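You operate a simulated robot arm through the tools that you are given. There is no shell and no other tool. Be economical: measure what you need, move in short steps, check, and stop when the job is done.

Carry out the task below with a simulated robot arm. There is one attempt and no reset: what you move stays moved.

TASK
Put one of the breathers from the top of the low panel stack on top of the orange parts case.

It is judged by the outcome, as a careful person would: the job done as asked, and still so three seconds after it is handed in. It fails if anything else is knocked over, pushed out of place, dropped, spilled or broken.

THE ROBOT
A 7-joint arm with a two-finger parallel gripper, fixed in place. Base frame: the origin is at the foot of the arm, x ahead of it, y to its left, z up; the work surface is at about z = 0. Lengths are in mm, angles in degrees, forces in N, time in s.
With the tool pointing down near the work surface it reaches from about 220 to 580 mm from the base axis. Its first joint turns from -66.0 to 66.0 degrees. Payload 2.5 kg.
Tool frame: the origin (TCP) lies between the finger pads and is the grasp point; the fingertips stand 23 mm ahead of it; z points along the fingers, y is the line along which they close. The gripper opens to 94 mm. The fingers are 38 mm wide and 10 mm thick; the gripper's body (54 by 96 mm) begins 39 mm behind the TCP.
Orientation is that of the tool frame in the base frame, as a unit quaternion [x, y, z, w]. With the fingers straight down and closing along the base's y, the tool's x points along the base's -x, its y along +y and its z along -z.

THE INTERFACE
- The arm moves only by the tool send_rows. Its argument "motion" is a list of rows, each a list of 2 entries, a list of its own where there are three numbers: the shift along the tool's x, y, z in mm, then the turn about the tool's z in degrees. In form: [[[x, y, z], twist], ...]. A call has 1 to 12 rows; each row is the pose to reach, as a shift and turn from the pose commanded when the call began, along the tool's axes at that moment. "jaw" is the opening, from 0 (shut) to 1 (fully open), set as the call begins (left out, the last holds). A row lasts 0.2 s, in which the tool goes at most 50 mm and 8.6 degrees; a call with a longer step from one row to the next is refused whole, and so is a gripper value outside its range. A pose out of reach is approached as far as the arm can. The call stops where the force on the tool passes 40 N (or 10 N more than at its start, if that is more) or the arm is blocked; 0.2 s more then pass. The fingers move at their own pace (about 108 mm/s each) and stop on an object; they squeeze with about 37 N. The grip force told is the motor's: it shows also when the fingers shut on nothing. Time passes only in rows, and 0.2 s behind the last, so rows that repeat a pose let the fingers close. It gives the time, the measured TCP pose, the force on the tool (base axes), the opening and the grip force at its end, in the units of the frame above (readings bear some noise), and new pictures: "show" is both (left out), scene, wrist or none.
- Cameras (640 x 400 px; columns grow to the right, rows downward): "scene" is fixed at [105.9, -409, 564.7]; the picture's right is [0.90, -0.44, 0.00], its down [-0.21, -0.44, -0.87] and it looks along [0.38, 0.79, -0.49] (base axes); focal length 330 px, centre (320, 200). "wrist" rides on the gripper at [-39, 0, -44] in the tool frame; the picture's right is [0.00, -1.00, 0.00], its down [0.97, 0.00, -0.24] and it looks along [0.24, 0.00, 0.97] (tool axes); focal length 218 px, centre (320, 200).
- pixel_to_xyz(camera, pixels): for up to 12 pixels [column, row] of the newest picture of that camera ("zoom" is the newest enlarged one), the place [x, y, z] in the base frame of the surface seen there, good to about 2 mm, but the place of the scene camera against the robot may be out by one fixed shift of up to 25 mm in any direction. No time passes.
- inspect(camera, box): a new picture of the part [left, top, right, bottom] of that camera's present view, enlarged. No time passes.
- hand_in(): hands the job in; it is judged then, once.

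Work in short steps. Measure before you move; look again where a grasp or a placing could have gone wrong, and mend it. You have 60 turns and 120 pictures in all, the two below and enlarged ones among them. Open the gripper and draw the arm clear of the work before you hand the job in, unless the task says otherwise; then end with one line.

The tools are called after ">>>" by a JSON object that holds its "fn" and its "kwargs". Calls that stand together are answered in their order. send_rows: Moves the arm, as the interface text tells. Its arguments: {"type":"object","properties":{"motion":{"type":"array"},"jaw":{"type":"number"},"show":{"type":"string","enum":["both","scene","wrist","none"]}},"required":["motion"]} The other tools are called the same way: pixel_to_xyz (camera, pixels) gives the place of the surface under pixels of a picture; inspect (camera, box) takes an enlarged picture of a part of a camera's view; hand_in () hands the job in.

At the start:

```text
clock: 0.0
eef_pos: [385.8, -46.1, 304.6]
ee_rot: [0.0, 1.0, 0.0, -0.001]
force: [-0.2, 0.8, -0.7]
opening: 93.8
grip_force: 0.1
```

scene: 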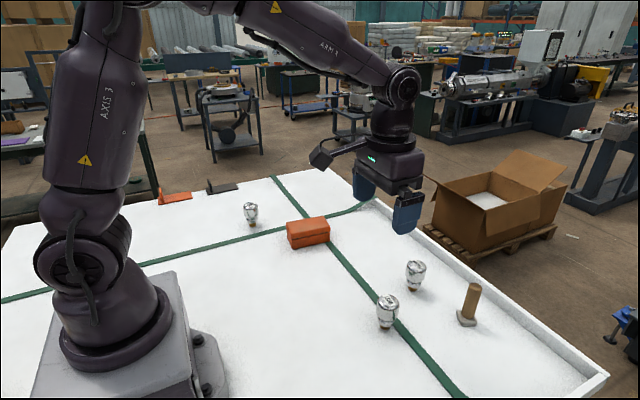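
wrist: 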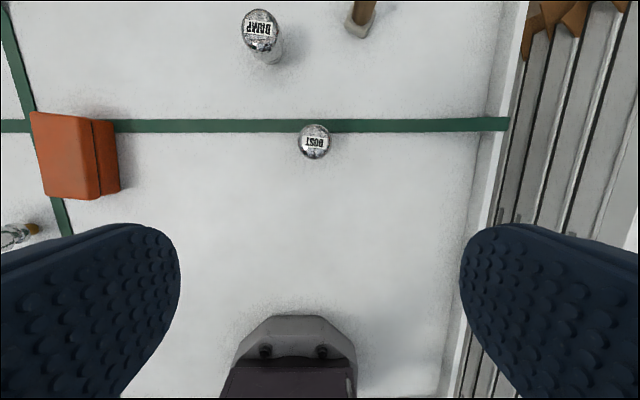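

The scene shows three silver capped items near (251,213), (415,275), (387,310) and an orange case near (308,232). I'll look closer to find the panel stack and identify the breathers.

>>> {"fn": "inspect", "kwargs": {"camera": "scene", "box": [340, 230, 520, 343]}}

>>> {"fn": "inspect", "kwargs": {"camera": "scene", "box": [140, 160, 360, 298]}}

>>> {"fn": "inspect", "kwargs": {"camera": "wrist", "box": [200, 0, 420, 170]}}

>>> {"fn": "pixel_to_xyz", "kwargs": {"camera": "wrist", "pixels": [[314, 136], [260, 30], [265, 60], [60, 150], [104, 155], [350, 30], [15, 235], [200, 100], [400, 200], [200, 200]]}}

>>> {"fn": "pixel_to_xyz", "kwargs": {"camera": "scene", "pixels": [[387, 300], [415, 266], [251, 207], [308, 226], [400, 350], [220, 260], [450, 280], [222, 187], [173, 196]]}}

```text
3.54 times, centred on (430, 286) of scene
```

zoom: 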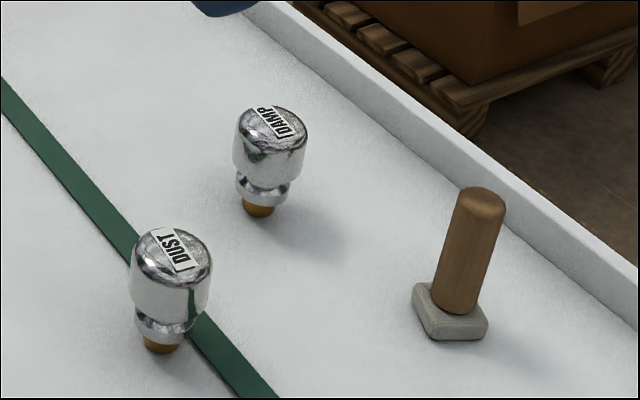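

```text
2.90 times, centred on (250, 229) of scene
```

zoom: 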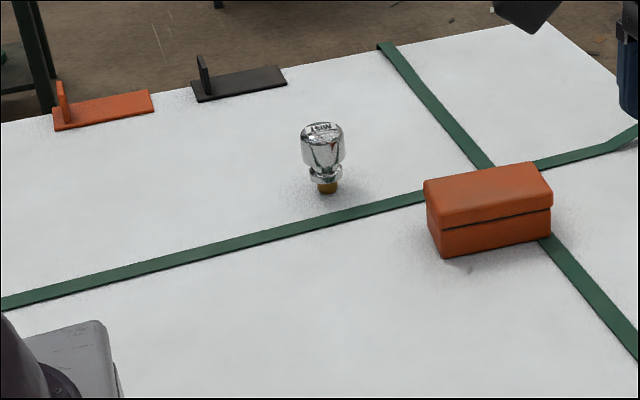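

```text
2.35 times, centred on (310, 85) of wrist
```

zoom: 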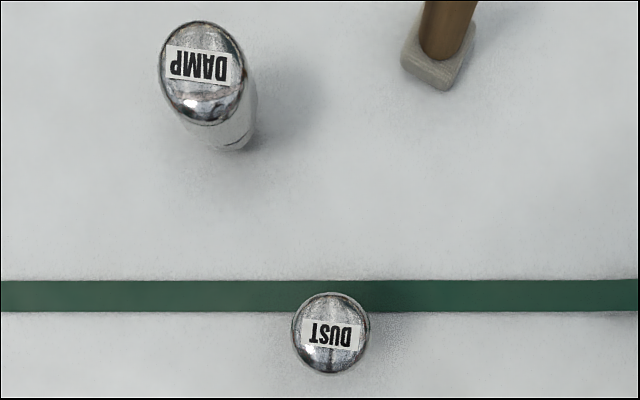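

```text
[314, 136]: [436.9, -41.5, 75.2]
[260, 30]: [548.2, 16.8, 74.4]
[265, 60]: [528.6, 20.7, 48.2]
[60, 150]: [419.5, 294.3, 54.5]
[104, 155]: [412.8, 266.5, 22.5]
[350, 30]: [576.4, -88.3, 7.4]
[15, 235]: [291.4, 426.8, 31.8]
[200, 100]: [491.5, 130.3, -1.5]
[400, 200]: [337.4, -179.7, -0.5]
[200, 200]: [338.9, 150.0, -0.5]
```

```text
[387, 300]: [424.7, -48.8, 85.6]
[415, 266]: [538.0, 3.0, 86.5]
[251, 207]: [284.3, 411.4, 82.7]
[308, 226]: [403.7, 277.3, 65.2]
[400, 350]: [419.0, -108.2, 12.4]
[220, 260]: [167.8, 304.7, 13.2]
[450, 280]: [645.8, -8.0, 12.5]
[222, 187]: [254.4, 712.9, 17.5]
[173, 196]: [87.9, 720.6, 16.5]
```

The three labelled items (DUST, DAMP and a third at (251,213)) are all breathers standing on the low white panel. DUST at about (437,-42) has the most room around it. I'll measure its outline and the case top.

>>> {"fn": "pixel_to_xyz", "kwargs": {"camera": "wrist", "pixels": [[315, 142], [303, 142], [326, 142], [315, 129], [315, 154], [35, 116], [90, 120], [50, 192], [98, 192], [70, 155], [100, 125], [115, 155]]}}

>>> {"fn": "pixel_to_xyz", "kwargs": {"camera": "scene", "pixels": [[288, 223], [325, 217], [330, 226], [292, 235], [308, 226], [300, 230]]}}

>>> {"fn": "inspect", "kwargs": {"camera": "scene", "box": [270, 200, 350, 250]}}

>>> {"fn": "inspect", "kwargs": {"camera": "scene", "box": [347, 280, 427, 330]}}

```text
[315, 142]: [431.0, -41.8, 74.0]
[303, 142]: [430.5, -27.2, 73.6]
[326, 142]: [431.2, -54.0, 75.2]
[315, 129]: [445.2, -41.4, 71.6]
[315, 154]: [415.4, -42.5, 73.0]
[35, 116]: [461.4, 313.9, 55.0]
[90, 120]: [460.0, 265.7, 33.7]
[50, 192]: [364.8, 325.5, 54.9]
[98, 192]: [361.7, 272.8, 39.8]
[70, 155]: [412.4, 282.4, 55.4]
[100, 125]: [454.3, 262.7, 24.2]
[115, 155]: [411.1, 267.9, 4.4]
```

```text
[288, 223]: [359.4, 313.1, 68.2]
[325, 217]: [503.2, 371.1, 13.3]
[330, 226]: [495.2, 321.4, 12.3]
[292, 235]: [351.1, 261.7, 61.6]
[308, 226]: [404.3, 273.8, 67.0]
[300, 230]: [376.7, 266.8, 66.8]
```

```text
8.00 times, centred on (310, 225) of scene
```

zoom: 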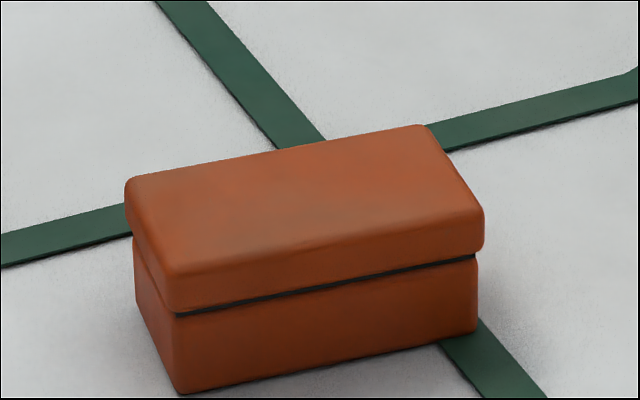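

```text
8.00 times, centred on (387, 305) of scene
```

zoom: 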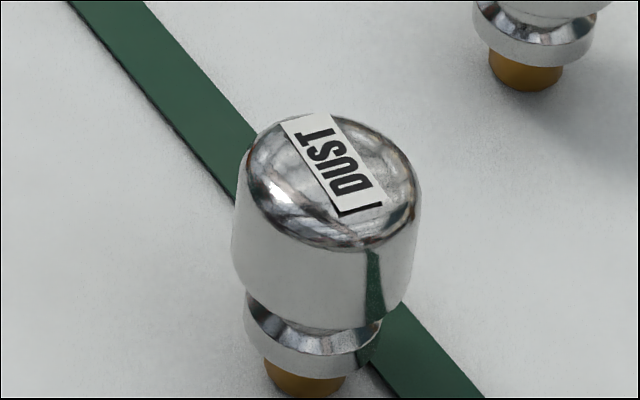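

DUST is centred near (431,-42), with its top at z about 75 and a cap about 33 wide. The case top is flat at z about 55, around x 362–460. I'll move above DUST and partway down, then look.

>>> {"fn": "send_rows", "kwargs": {"motion": [[[-22, 2, 30], 0], [[-45, 4, 65], 0], [[-45, 4, 100], 0], [[-45, 4, 135], 0], [[-45, 4, 160], 0], [[-45, 4, 170], 0], [[-45, 4, 170], 0]], "jaw": 1}}

```text
clock: 1.6
eef_pos: [432.1, -44.1, 135.3]
ee_rot: [0.0, 1.0, 0.0, 0.0]
force: [-1.0, -1.6, 0.1]
opening: 94.0
grip_force: 0.2
```

scene: 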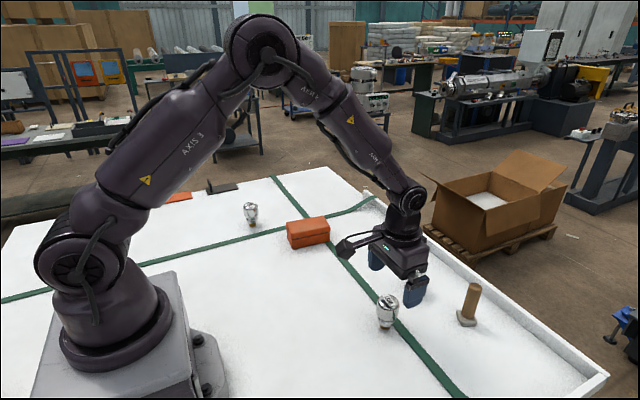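
wrist: 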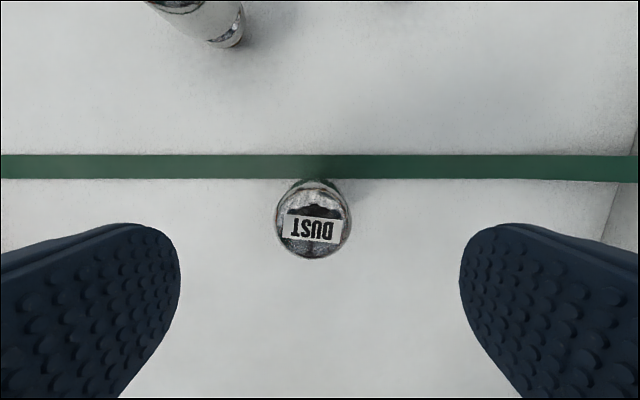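

The cap now shows at about (313,222) in the wrist view. I'll measure its centre and edges again.

>>> {"fn": "pixel_to_xyz", "kwargs": {"camera": "wrist", "pixels": [[312, 222], [280, 222], [345, 222], [312, 190], [312, 252], [312, 257]]}}

```text
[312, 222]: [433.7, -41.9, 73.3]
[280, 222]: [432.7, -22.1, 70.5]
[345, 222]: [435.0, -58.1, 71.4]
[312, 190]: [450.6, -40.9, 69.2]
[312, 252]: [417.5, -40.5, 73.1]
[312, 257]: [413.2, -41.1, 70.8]
```

The centre is about (433,-41) and the cap is about 40 wide, so the TCP is aligned to within 2 mm. I'll descend to z about 56, level with the cap.

>>> {"fn": "send_rows", "kwargs": {"motion": [[[-1, 2, 20], 0], [[-1, 2, 40], 0], [[-1, 2, 60], 0], [[-1, 2, 75], 0], [[-1, 2, 79], 0], [[-1, 2, 79], 0]], "jaw": 1}}

```text
clock: 3.0
eef_pos: [434.4, -40.6, 55.3]
ee_rot: [0.0, 1.0, 0.0, 0.0]
force: [0.2, 0.3, 0.3]
opening: 93.7
grip_force: 0.0
```

scene: 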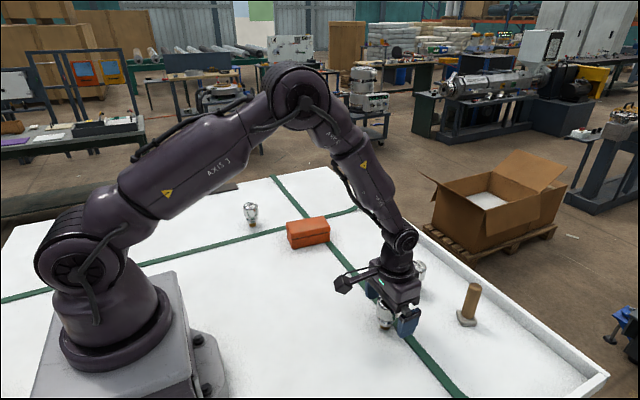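
wrist: 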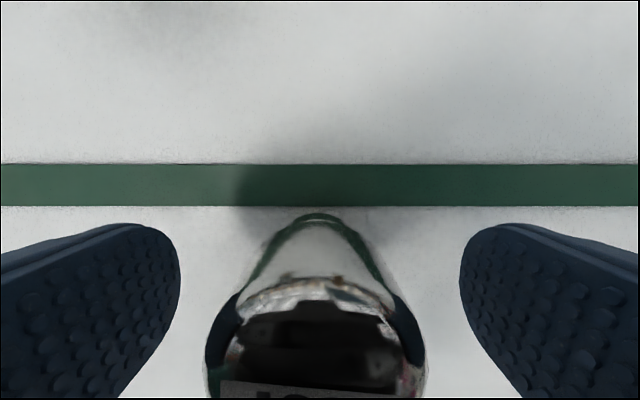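

The cap sits centred between the fingers, at about (318,330) in the wrist view. I'll close on it.

>>> {"fn": "send_rows", "kwargs": {"motion": [[[0, 0, 0], 0], [[0, 0, 0], 0], [[0, 0, 0], 0], [[0, 0, 0], 0]], "jaw": 0}}

```text
clock: 4.0
eef_pos: [432.5, -41.1, 55.9]
ee_rot: [0.0, 1.0, 0.0, 0.0]
force: [0.1, 0.0, 0.4]
opening: 42.3
grip_force: 37.0
```

scene: 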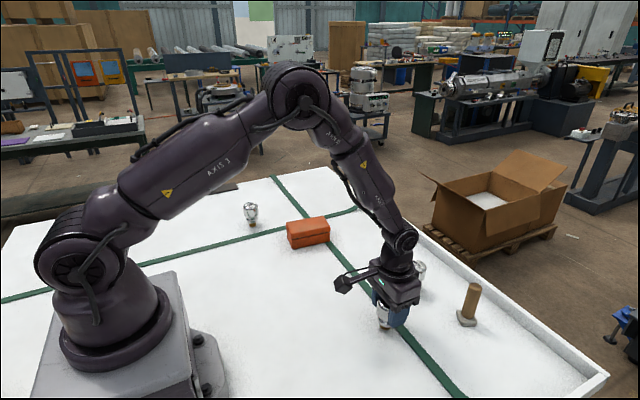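
wrist: 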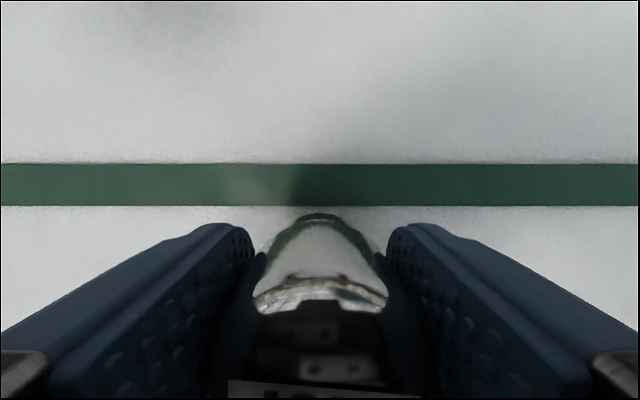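

It's gripped at 42 mm with 37 N. I'll lift it straight up.

>>> {"fn": "send_rows", "kwargs": {"motion": [[[0, 0, -8], 0], [[0, 0, -20], 0], [[0, 0, -45], 0], [[0, 0, -75], 0], [[0, 0, -110], 0], [[0, 0, -145], 0], [[0, 0, -165], 0], [[0, 0, -170], 0]]}}

```text
clock: 5.8
eef_pos: [432.0, -40.2, 227.1]
ee_rot: [0.0, 1.0, -0.001, 0.0]
force: [-0.8, 0.3, -1.7]
opening: 42.1
grip_force: 37.4
```

scene: 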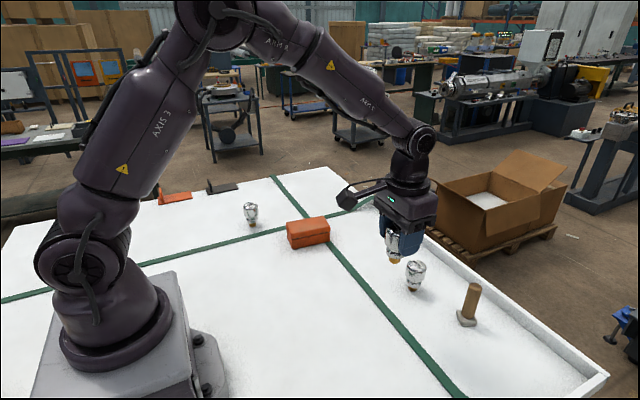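
wrist: 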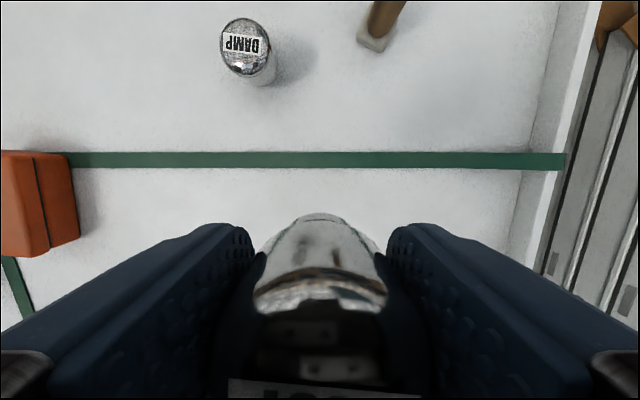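

The breather is held upright. I'll carry it at this height towards the case, stopping at y about 210 to measure the case top.

>>> {"fn": "send_rows", "kwargs": {"motion": [[[6, 25, 0], 0], [[12, 60, 0], 0], [[18, 95, 0], 0], [[21, 130, 0], 0], [[21, 165, 0], 0], [[21, 200, 0], 0], [[21, 230, 0], 0], [[21, 250, 0], 0], [[21, 250, 0], 0]]}}

```text
clock: 7.8
eef_pos: [411.6, 209.1, 226.0]
ee_rot: [0.0, 1.0, 0.0, 0.0]
force: [-0.8, -0.1, -1.8]
opening: 42.2
grip_force: 36.8
```

scene: 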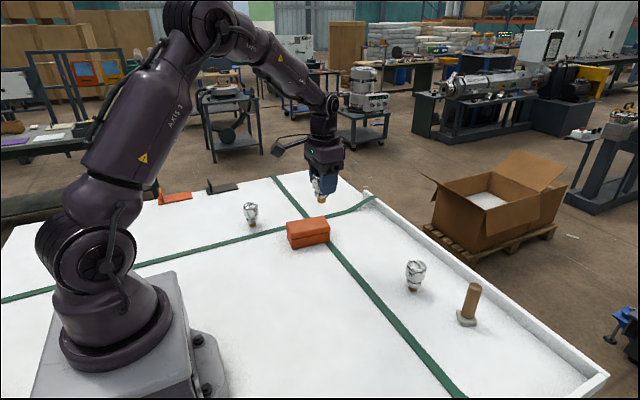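
wrist: 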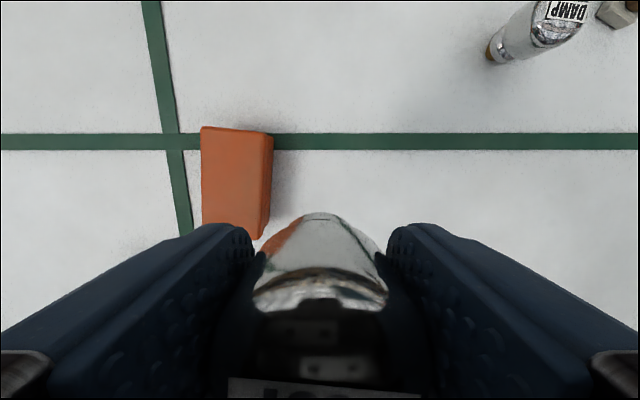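

The case top shows at about x 202–265, y 127–225 in the wrist view. I'll measure its corners.

>>> {"fn": "pixel_to_xyz", "kwargs": {"camera": "wrist", "pixels": [[205, 130], [262, 135], [205, 180], [258, 180], [264, 180], [206, 220], [252, 222], [232, 133], [230, 128], [232, 180], [260, 210], [203, 150]]}}

```text
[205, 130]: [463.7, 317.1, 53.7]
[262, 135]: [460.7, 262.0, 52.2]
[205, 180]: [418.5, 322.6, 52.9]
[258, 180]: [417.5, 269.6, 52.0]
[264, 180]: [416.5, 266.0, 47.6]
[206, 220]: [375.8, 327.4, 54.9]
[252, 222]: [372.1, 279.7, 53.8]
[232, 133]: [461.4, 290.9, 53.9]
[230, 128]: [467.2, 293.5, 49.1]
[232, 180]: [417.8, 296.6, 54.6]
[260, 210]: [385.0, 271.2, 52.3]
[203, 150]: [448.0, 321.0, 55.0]
```

The case top centre is about (412,296), z about 54.5, so release should be at TCP z about 110. I'll move over it and descend to z about 135.

>>> {"fn": "send_rows", "kwargs": {"motion": [[[0, 25, 0], 0], [[0, 55, 0], 0], [[0, 80, 0], 0], [[0, 87, 0], 0], [[0, 87, 20], 0], [[0, 87, 45], 0], [[0, 87, 70], 0], [[0, 87, 88], 0], [[0, 87, 91], 0], [[0, 87, 91], 0]]}}

>>> {"fn": "inspect", "kwargs": {"camera": "scene", "box": [260, 170, 360, 255]}}

```text
clock: 10.0
eef_pos: [411.3, 295.5, 134.2]
ee_rot: [0.0, 1.0, 0.0, 0.0]
force: [-0.1, 0.4, 0.1]
opening: 42.2
grip_force: 37.4
```

scene: 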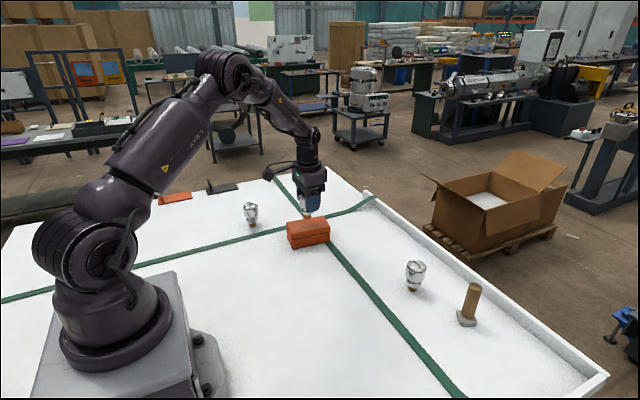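
wrist: 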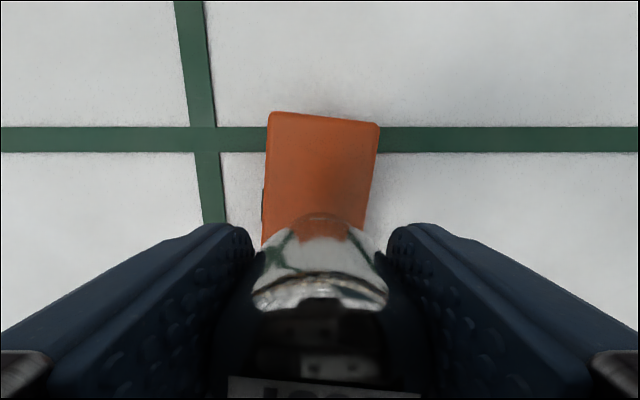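

```text
4.71 times, centred on (310, 212) of scene
```

zoom: 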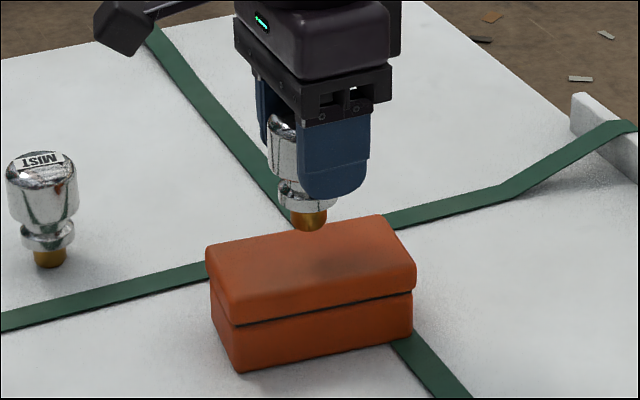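

The breather is over the case and upright, with its shadow in the middle of the lid. I'll lower it slowly towards contact at TCP z about 110.5.

>>> {"fn": "send_rows", "kwargs": {"motion": [[[0, 0, 8], 0], [[0, 0, 15], 0], [[0, 0, 19], 0], [[0, 0, 21], 0], [[0, 0, 22], 0], [[0, 0, 22], 0]], "show": "none"}}

>>> {"fn": "inspect", "kwargs": {"camera": "scene", "box": [285, 190, 335, 235]}}

```text
clock: 11.4
eef_pos: [412.0, 294.9, 112.8]
ee_rot: [0.0, 1.0, 0.0, 0.0]
force: [-0.2, 0.4, -0.5]
opening: 42.1
grip_force: 36.6
```

```text
8.89 times, centred on (310, 212) of scene
```

zoom: 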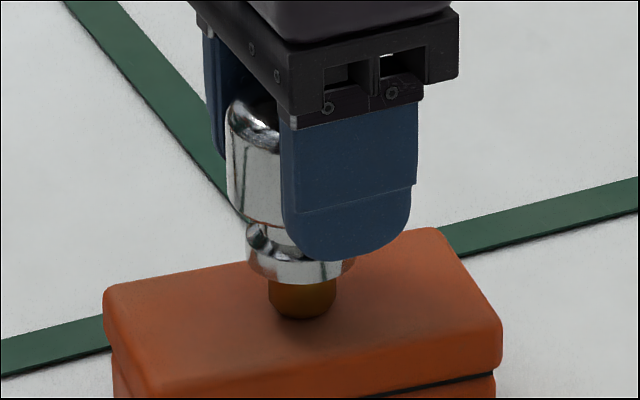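

No contact yet, with force still around 0. I'll go on in 0.5 mm steps and watch the force.

>>> {"fn": "send_rows", "kwargs": {"motion": [[[0, 0, 0.5], 0], [[0, 0, 1], 0], [[0, 0, 1.5], 0], [[0, 0, 1.5], 0]], "show": "none"}}

```text
clock: 12.4
eef_pos: [411.7, 295.9, 112.0]
ee_rot: [0.0, 1.0, 0.001, 0.001]
force: [-0.5, 1.1, -0.9]
opening: 42.4
grip_force: 37.1
```

>>> {"fn": "send_rows", "kwargs": {"motion": [[[0, 0, 0.5], 0], [[0, 0, 1], 0], [[0, 0, 1], 0]], "show": "none"}}

>>> {"fn": "inspect", "kwargs": {"camera": "scene", "box": [285, 190, 335, 235]}}

```text
clock: 13.2
eef_pos: [412.0, 295.0, 110.4]
ee_rot: [0.0, 1.0, 0.0, 0.001]
force: [-2.9, -2.6, 11.1]
opening: 42.5
grip_force: 36.9
```

```text
8.89 times, centred on (310, 212) of scene
```

zoom: 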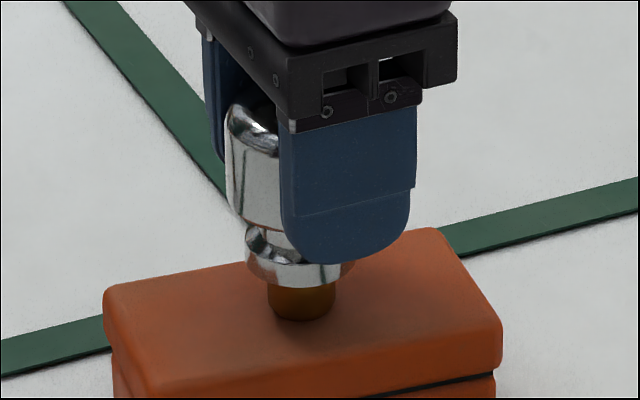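

The breather is touching, with 11 N upward. I'll ease off 0.5 mm, then open part way.

>>> {"fn": "send_rows", "kwargs": {"motion": [[[0, 0, -0.4], 0], [[0, 0, -0.4], 0]], "show": "none"}}

>>> {"fn": "send_rows", "kwargs": {"motion": [[[0, 0, 0], 0], [[0, 0, 0], 0], [[0, 0, 0], 0]], "jaw": 0.55}}

>>> {"fn": "inspect", "kwargs": {"camera": "scene", "box": [285, 190, 335, 235]}}

```text
clock: 13.8
eef_pos: [412.3, 295.0, 111.0]
ee_rot: [0.0, 1.0, 0.0, 0.001]
force: [1.1, -0.2, 8.3]
opening: 42.4
grip_force: 37.2
```

```text
clock: 14.6
eef_pos: [412.1, 296.5, 111.1]
ee_rot: [-0.001, 1.0, 0.0, 0.0]
force: [-0.4, 0.1, 0.7]
opening: 51.9
grip_force: 0.1
```

scene: 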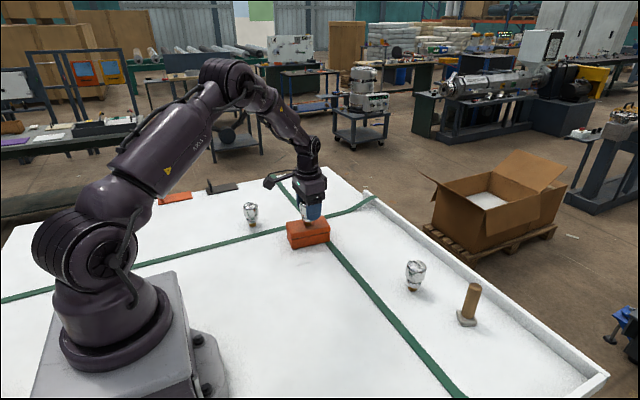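
wrist: 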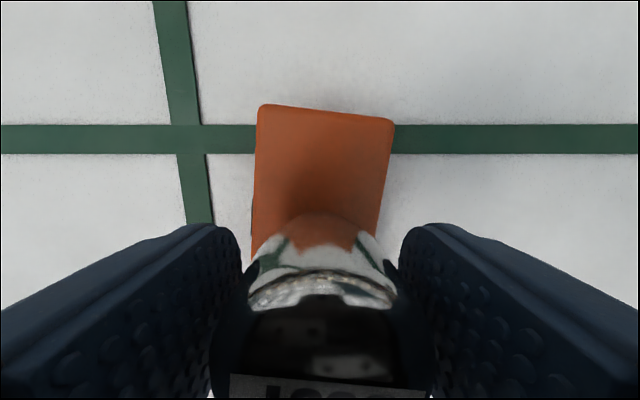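

```text
8.89 times, centred on (310, 212) of scene
```

zoom: 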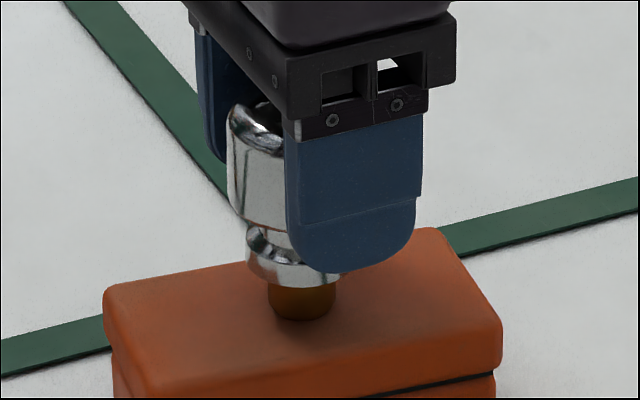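

It's released and standing upright on the lid. I'll open fully and rise straight up, starting slowly.

>>> {"fn": "send_rows", "kwargs": {"motion": [[[0, 0, 0], 0], [[0, 0, 0], 0], [[0, 0, -10], 0], [[0, 0, -30], 0], [[0, 0, -60], 0], [[0, 0, -95], 0], [[0, 0, -130], 0], [[0, 0, -150], 0], [[0, -30, -150], 0], [[0, -70, -150], 0], [[0, -110, -150], 0], [[0, -120, -150], 0]], "jaw": 0.95}}

>>> {"fn": "inspect", "kwargs": {"camera": "scene", "box": [260, 170, 360, 255]}}

```text
clock: 17.2
eef_pos: [410.4, 176.9, 262.7]
ee_rot: [0.0, 1.0, 0.0, 0.0]
force: [0.2, 0.3, -0.2]
opening: 89.2
grip_force: 0.1
```

scene: 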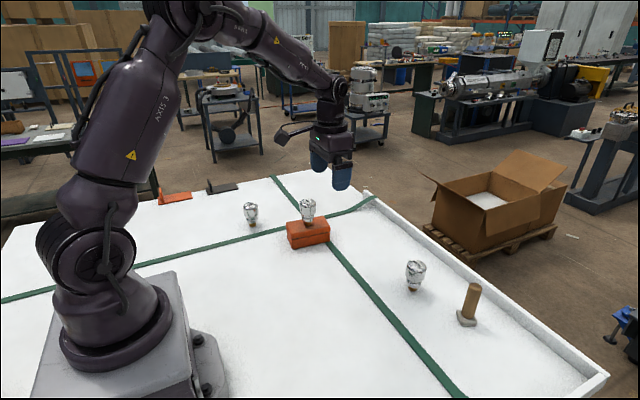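
wrist: 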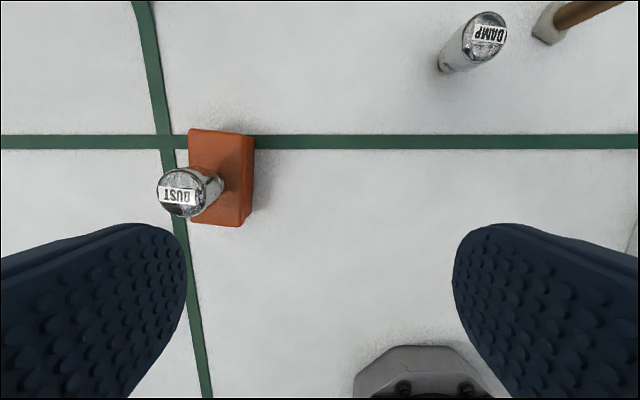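

```text
4.71 times, centred on (310, 212) of scene
```

zoom: 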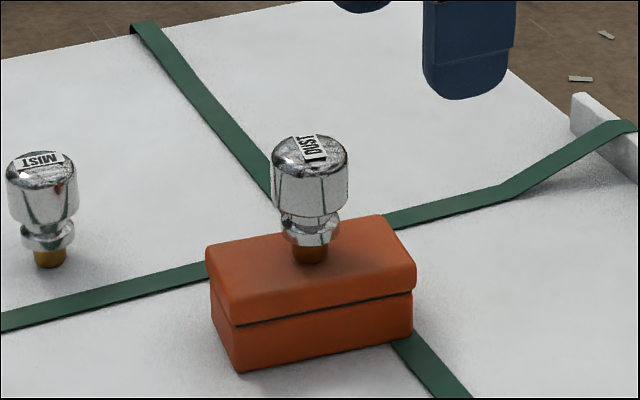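

DUST stands upright in the middle of the case lid, nothing else has moved, and the open gripper is clear. I'm handing in.

>>> {"fn": "hand_in", "kwargs": {}}

```text
The job is handed in.
```

The DUST breather is standing upright on top of the orange parts case, and nothing else was moved. I saw no separate panel stack, so I took the white panel the three breathers stood on to be it.
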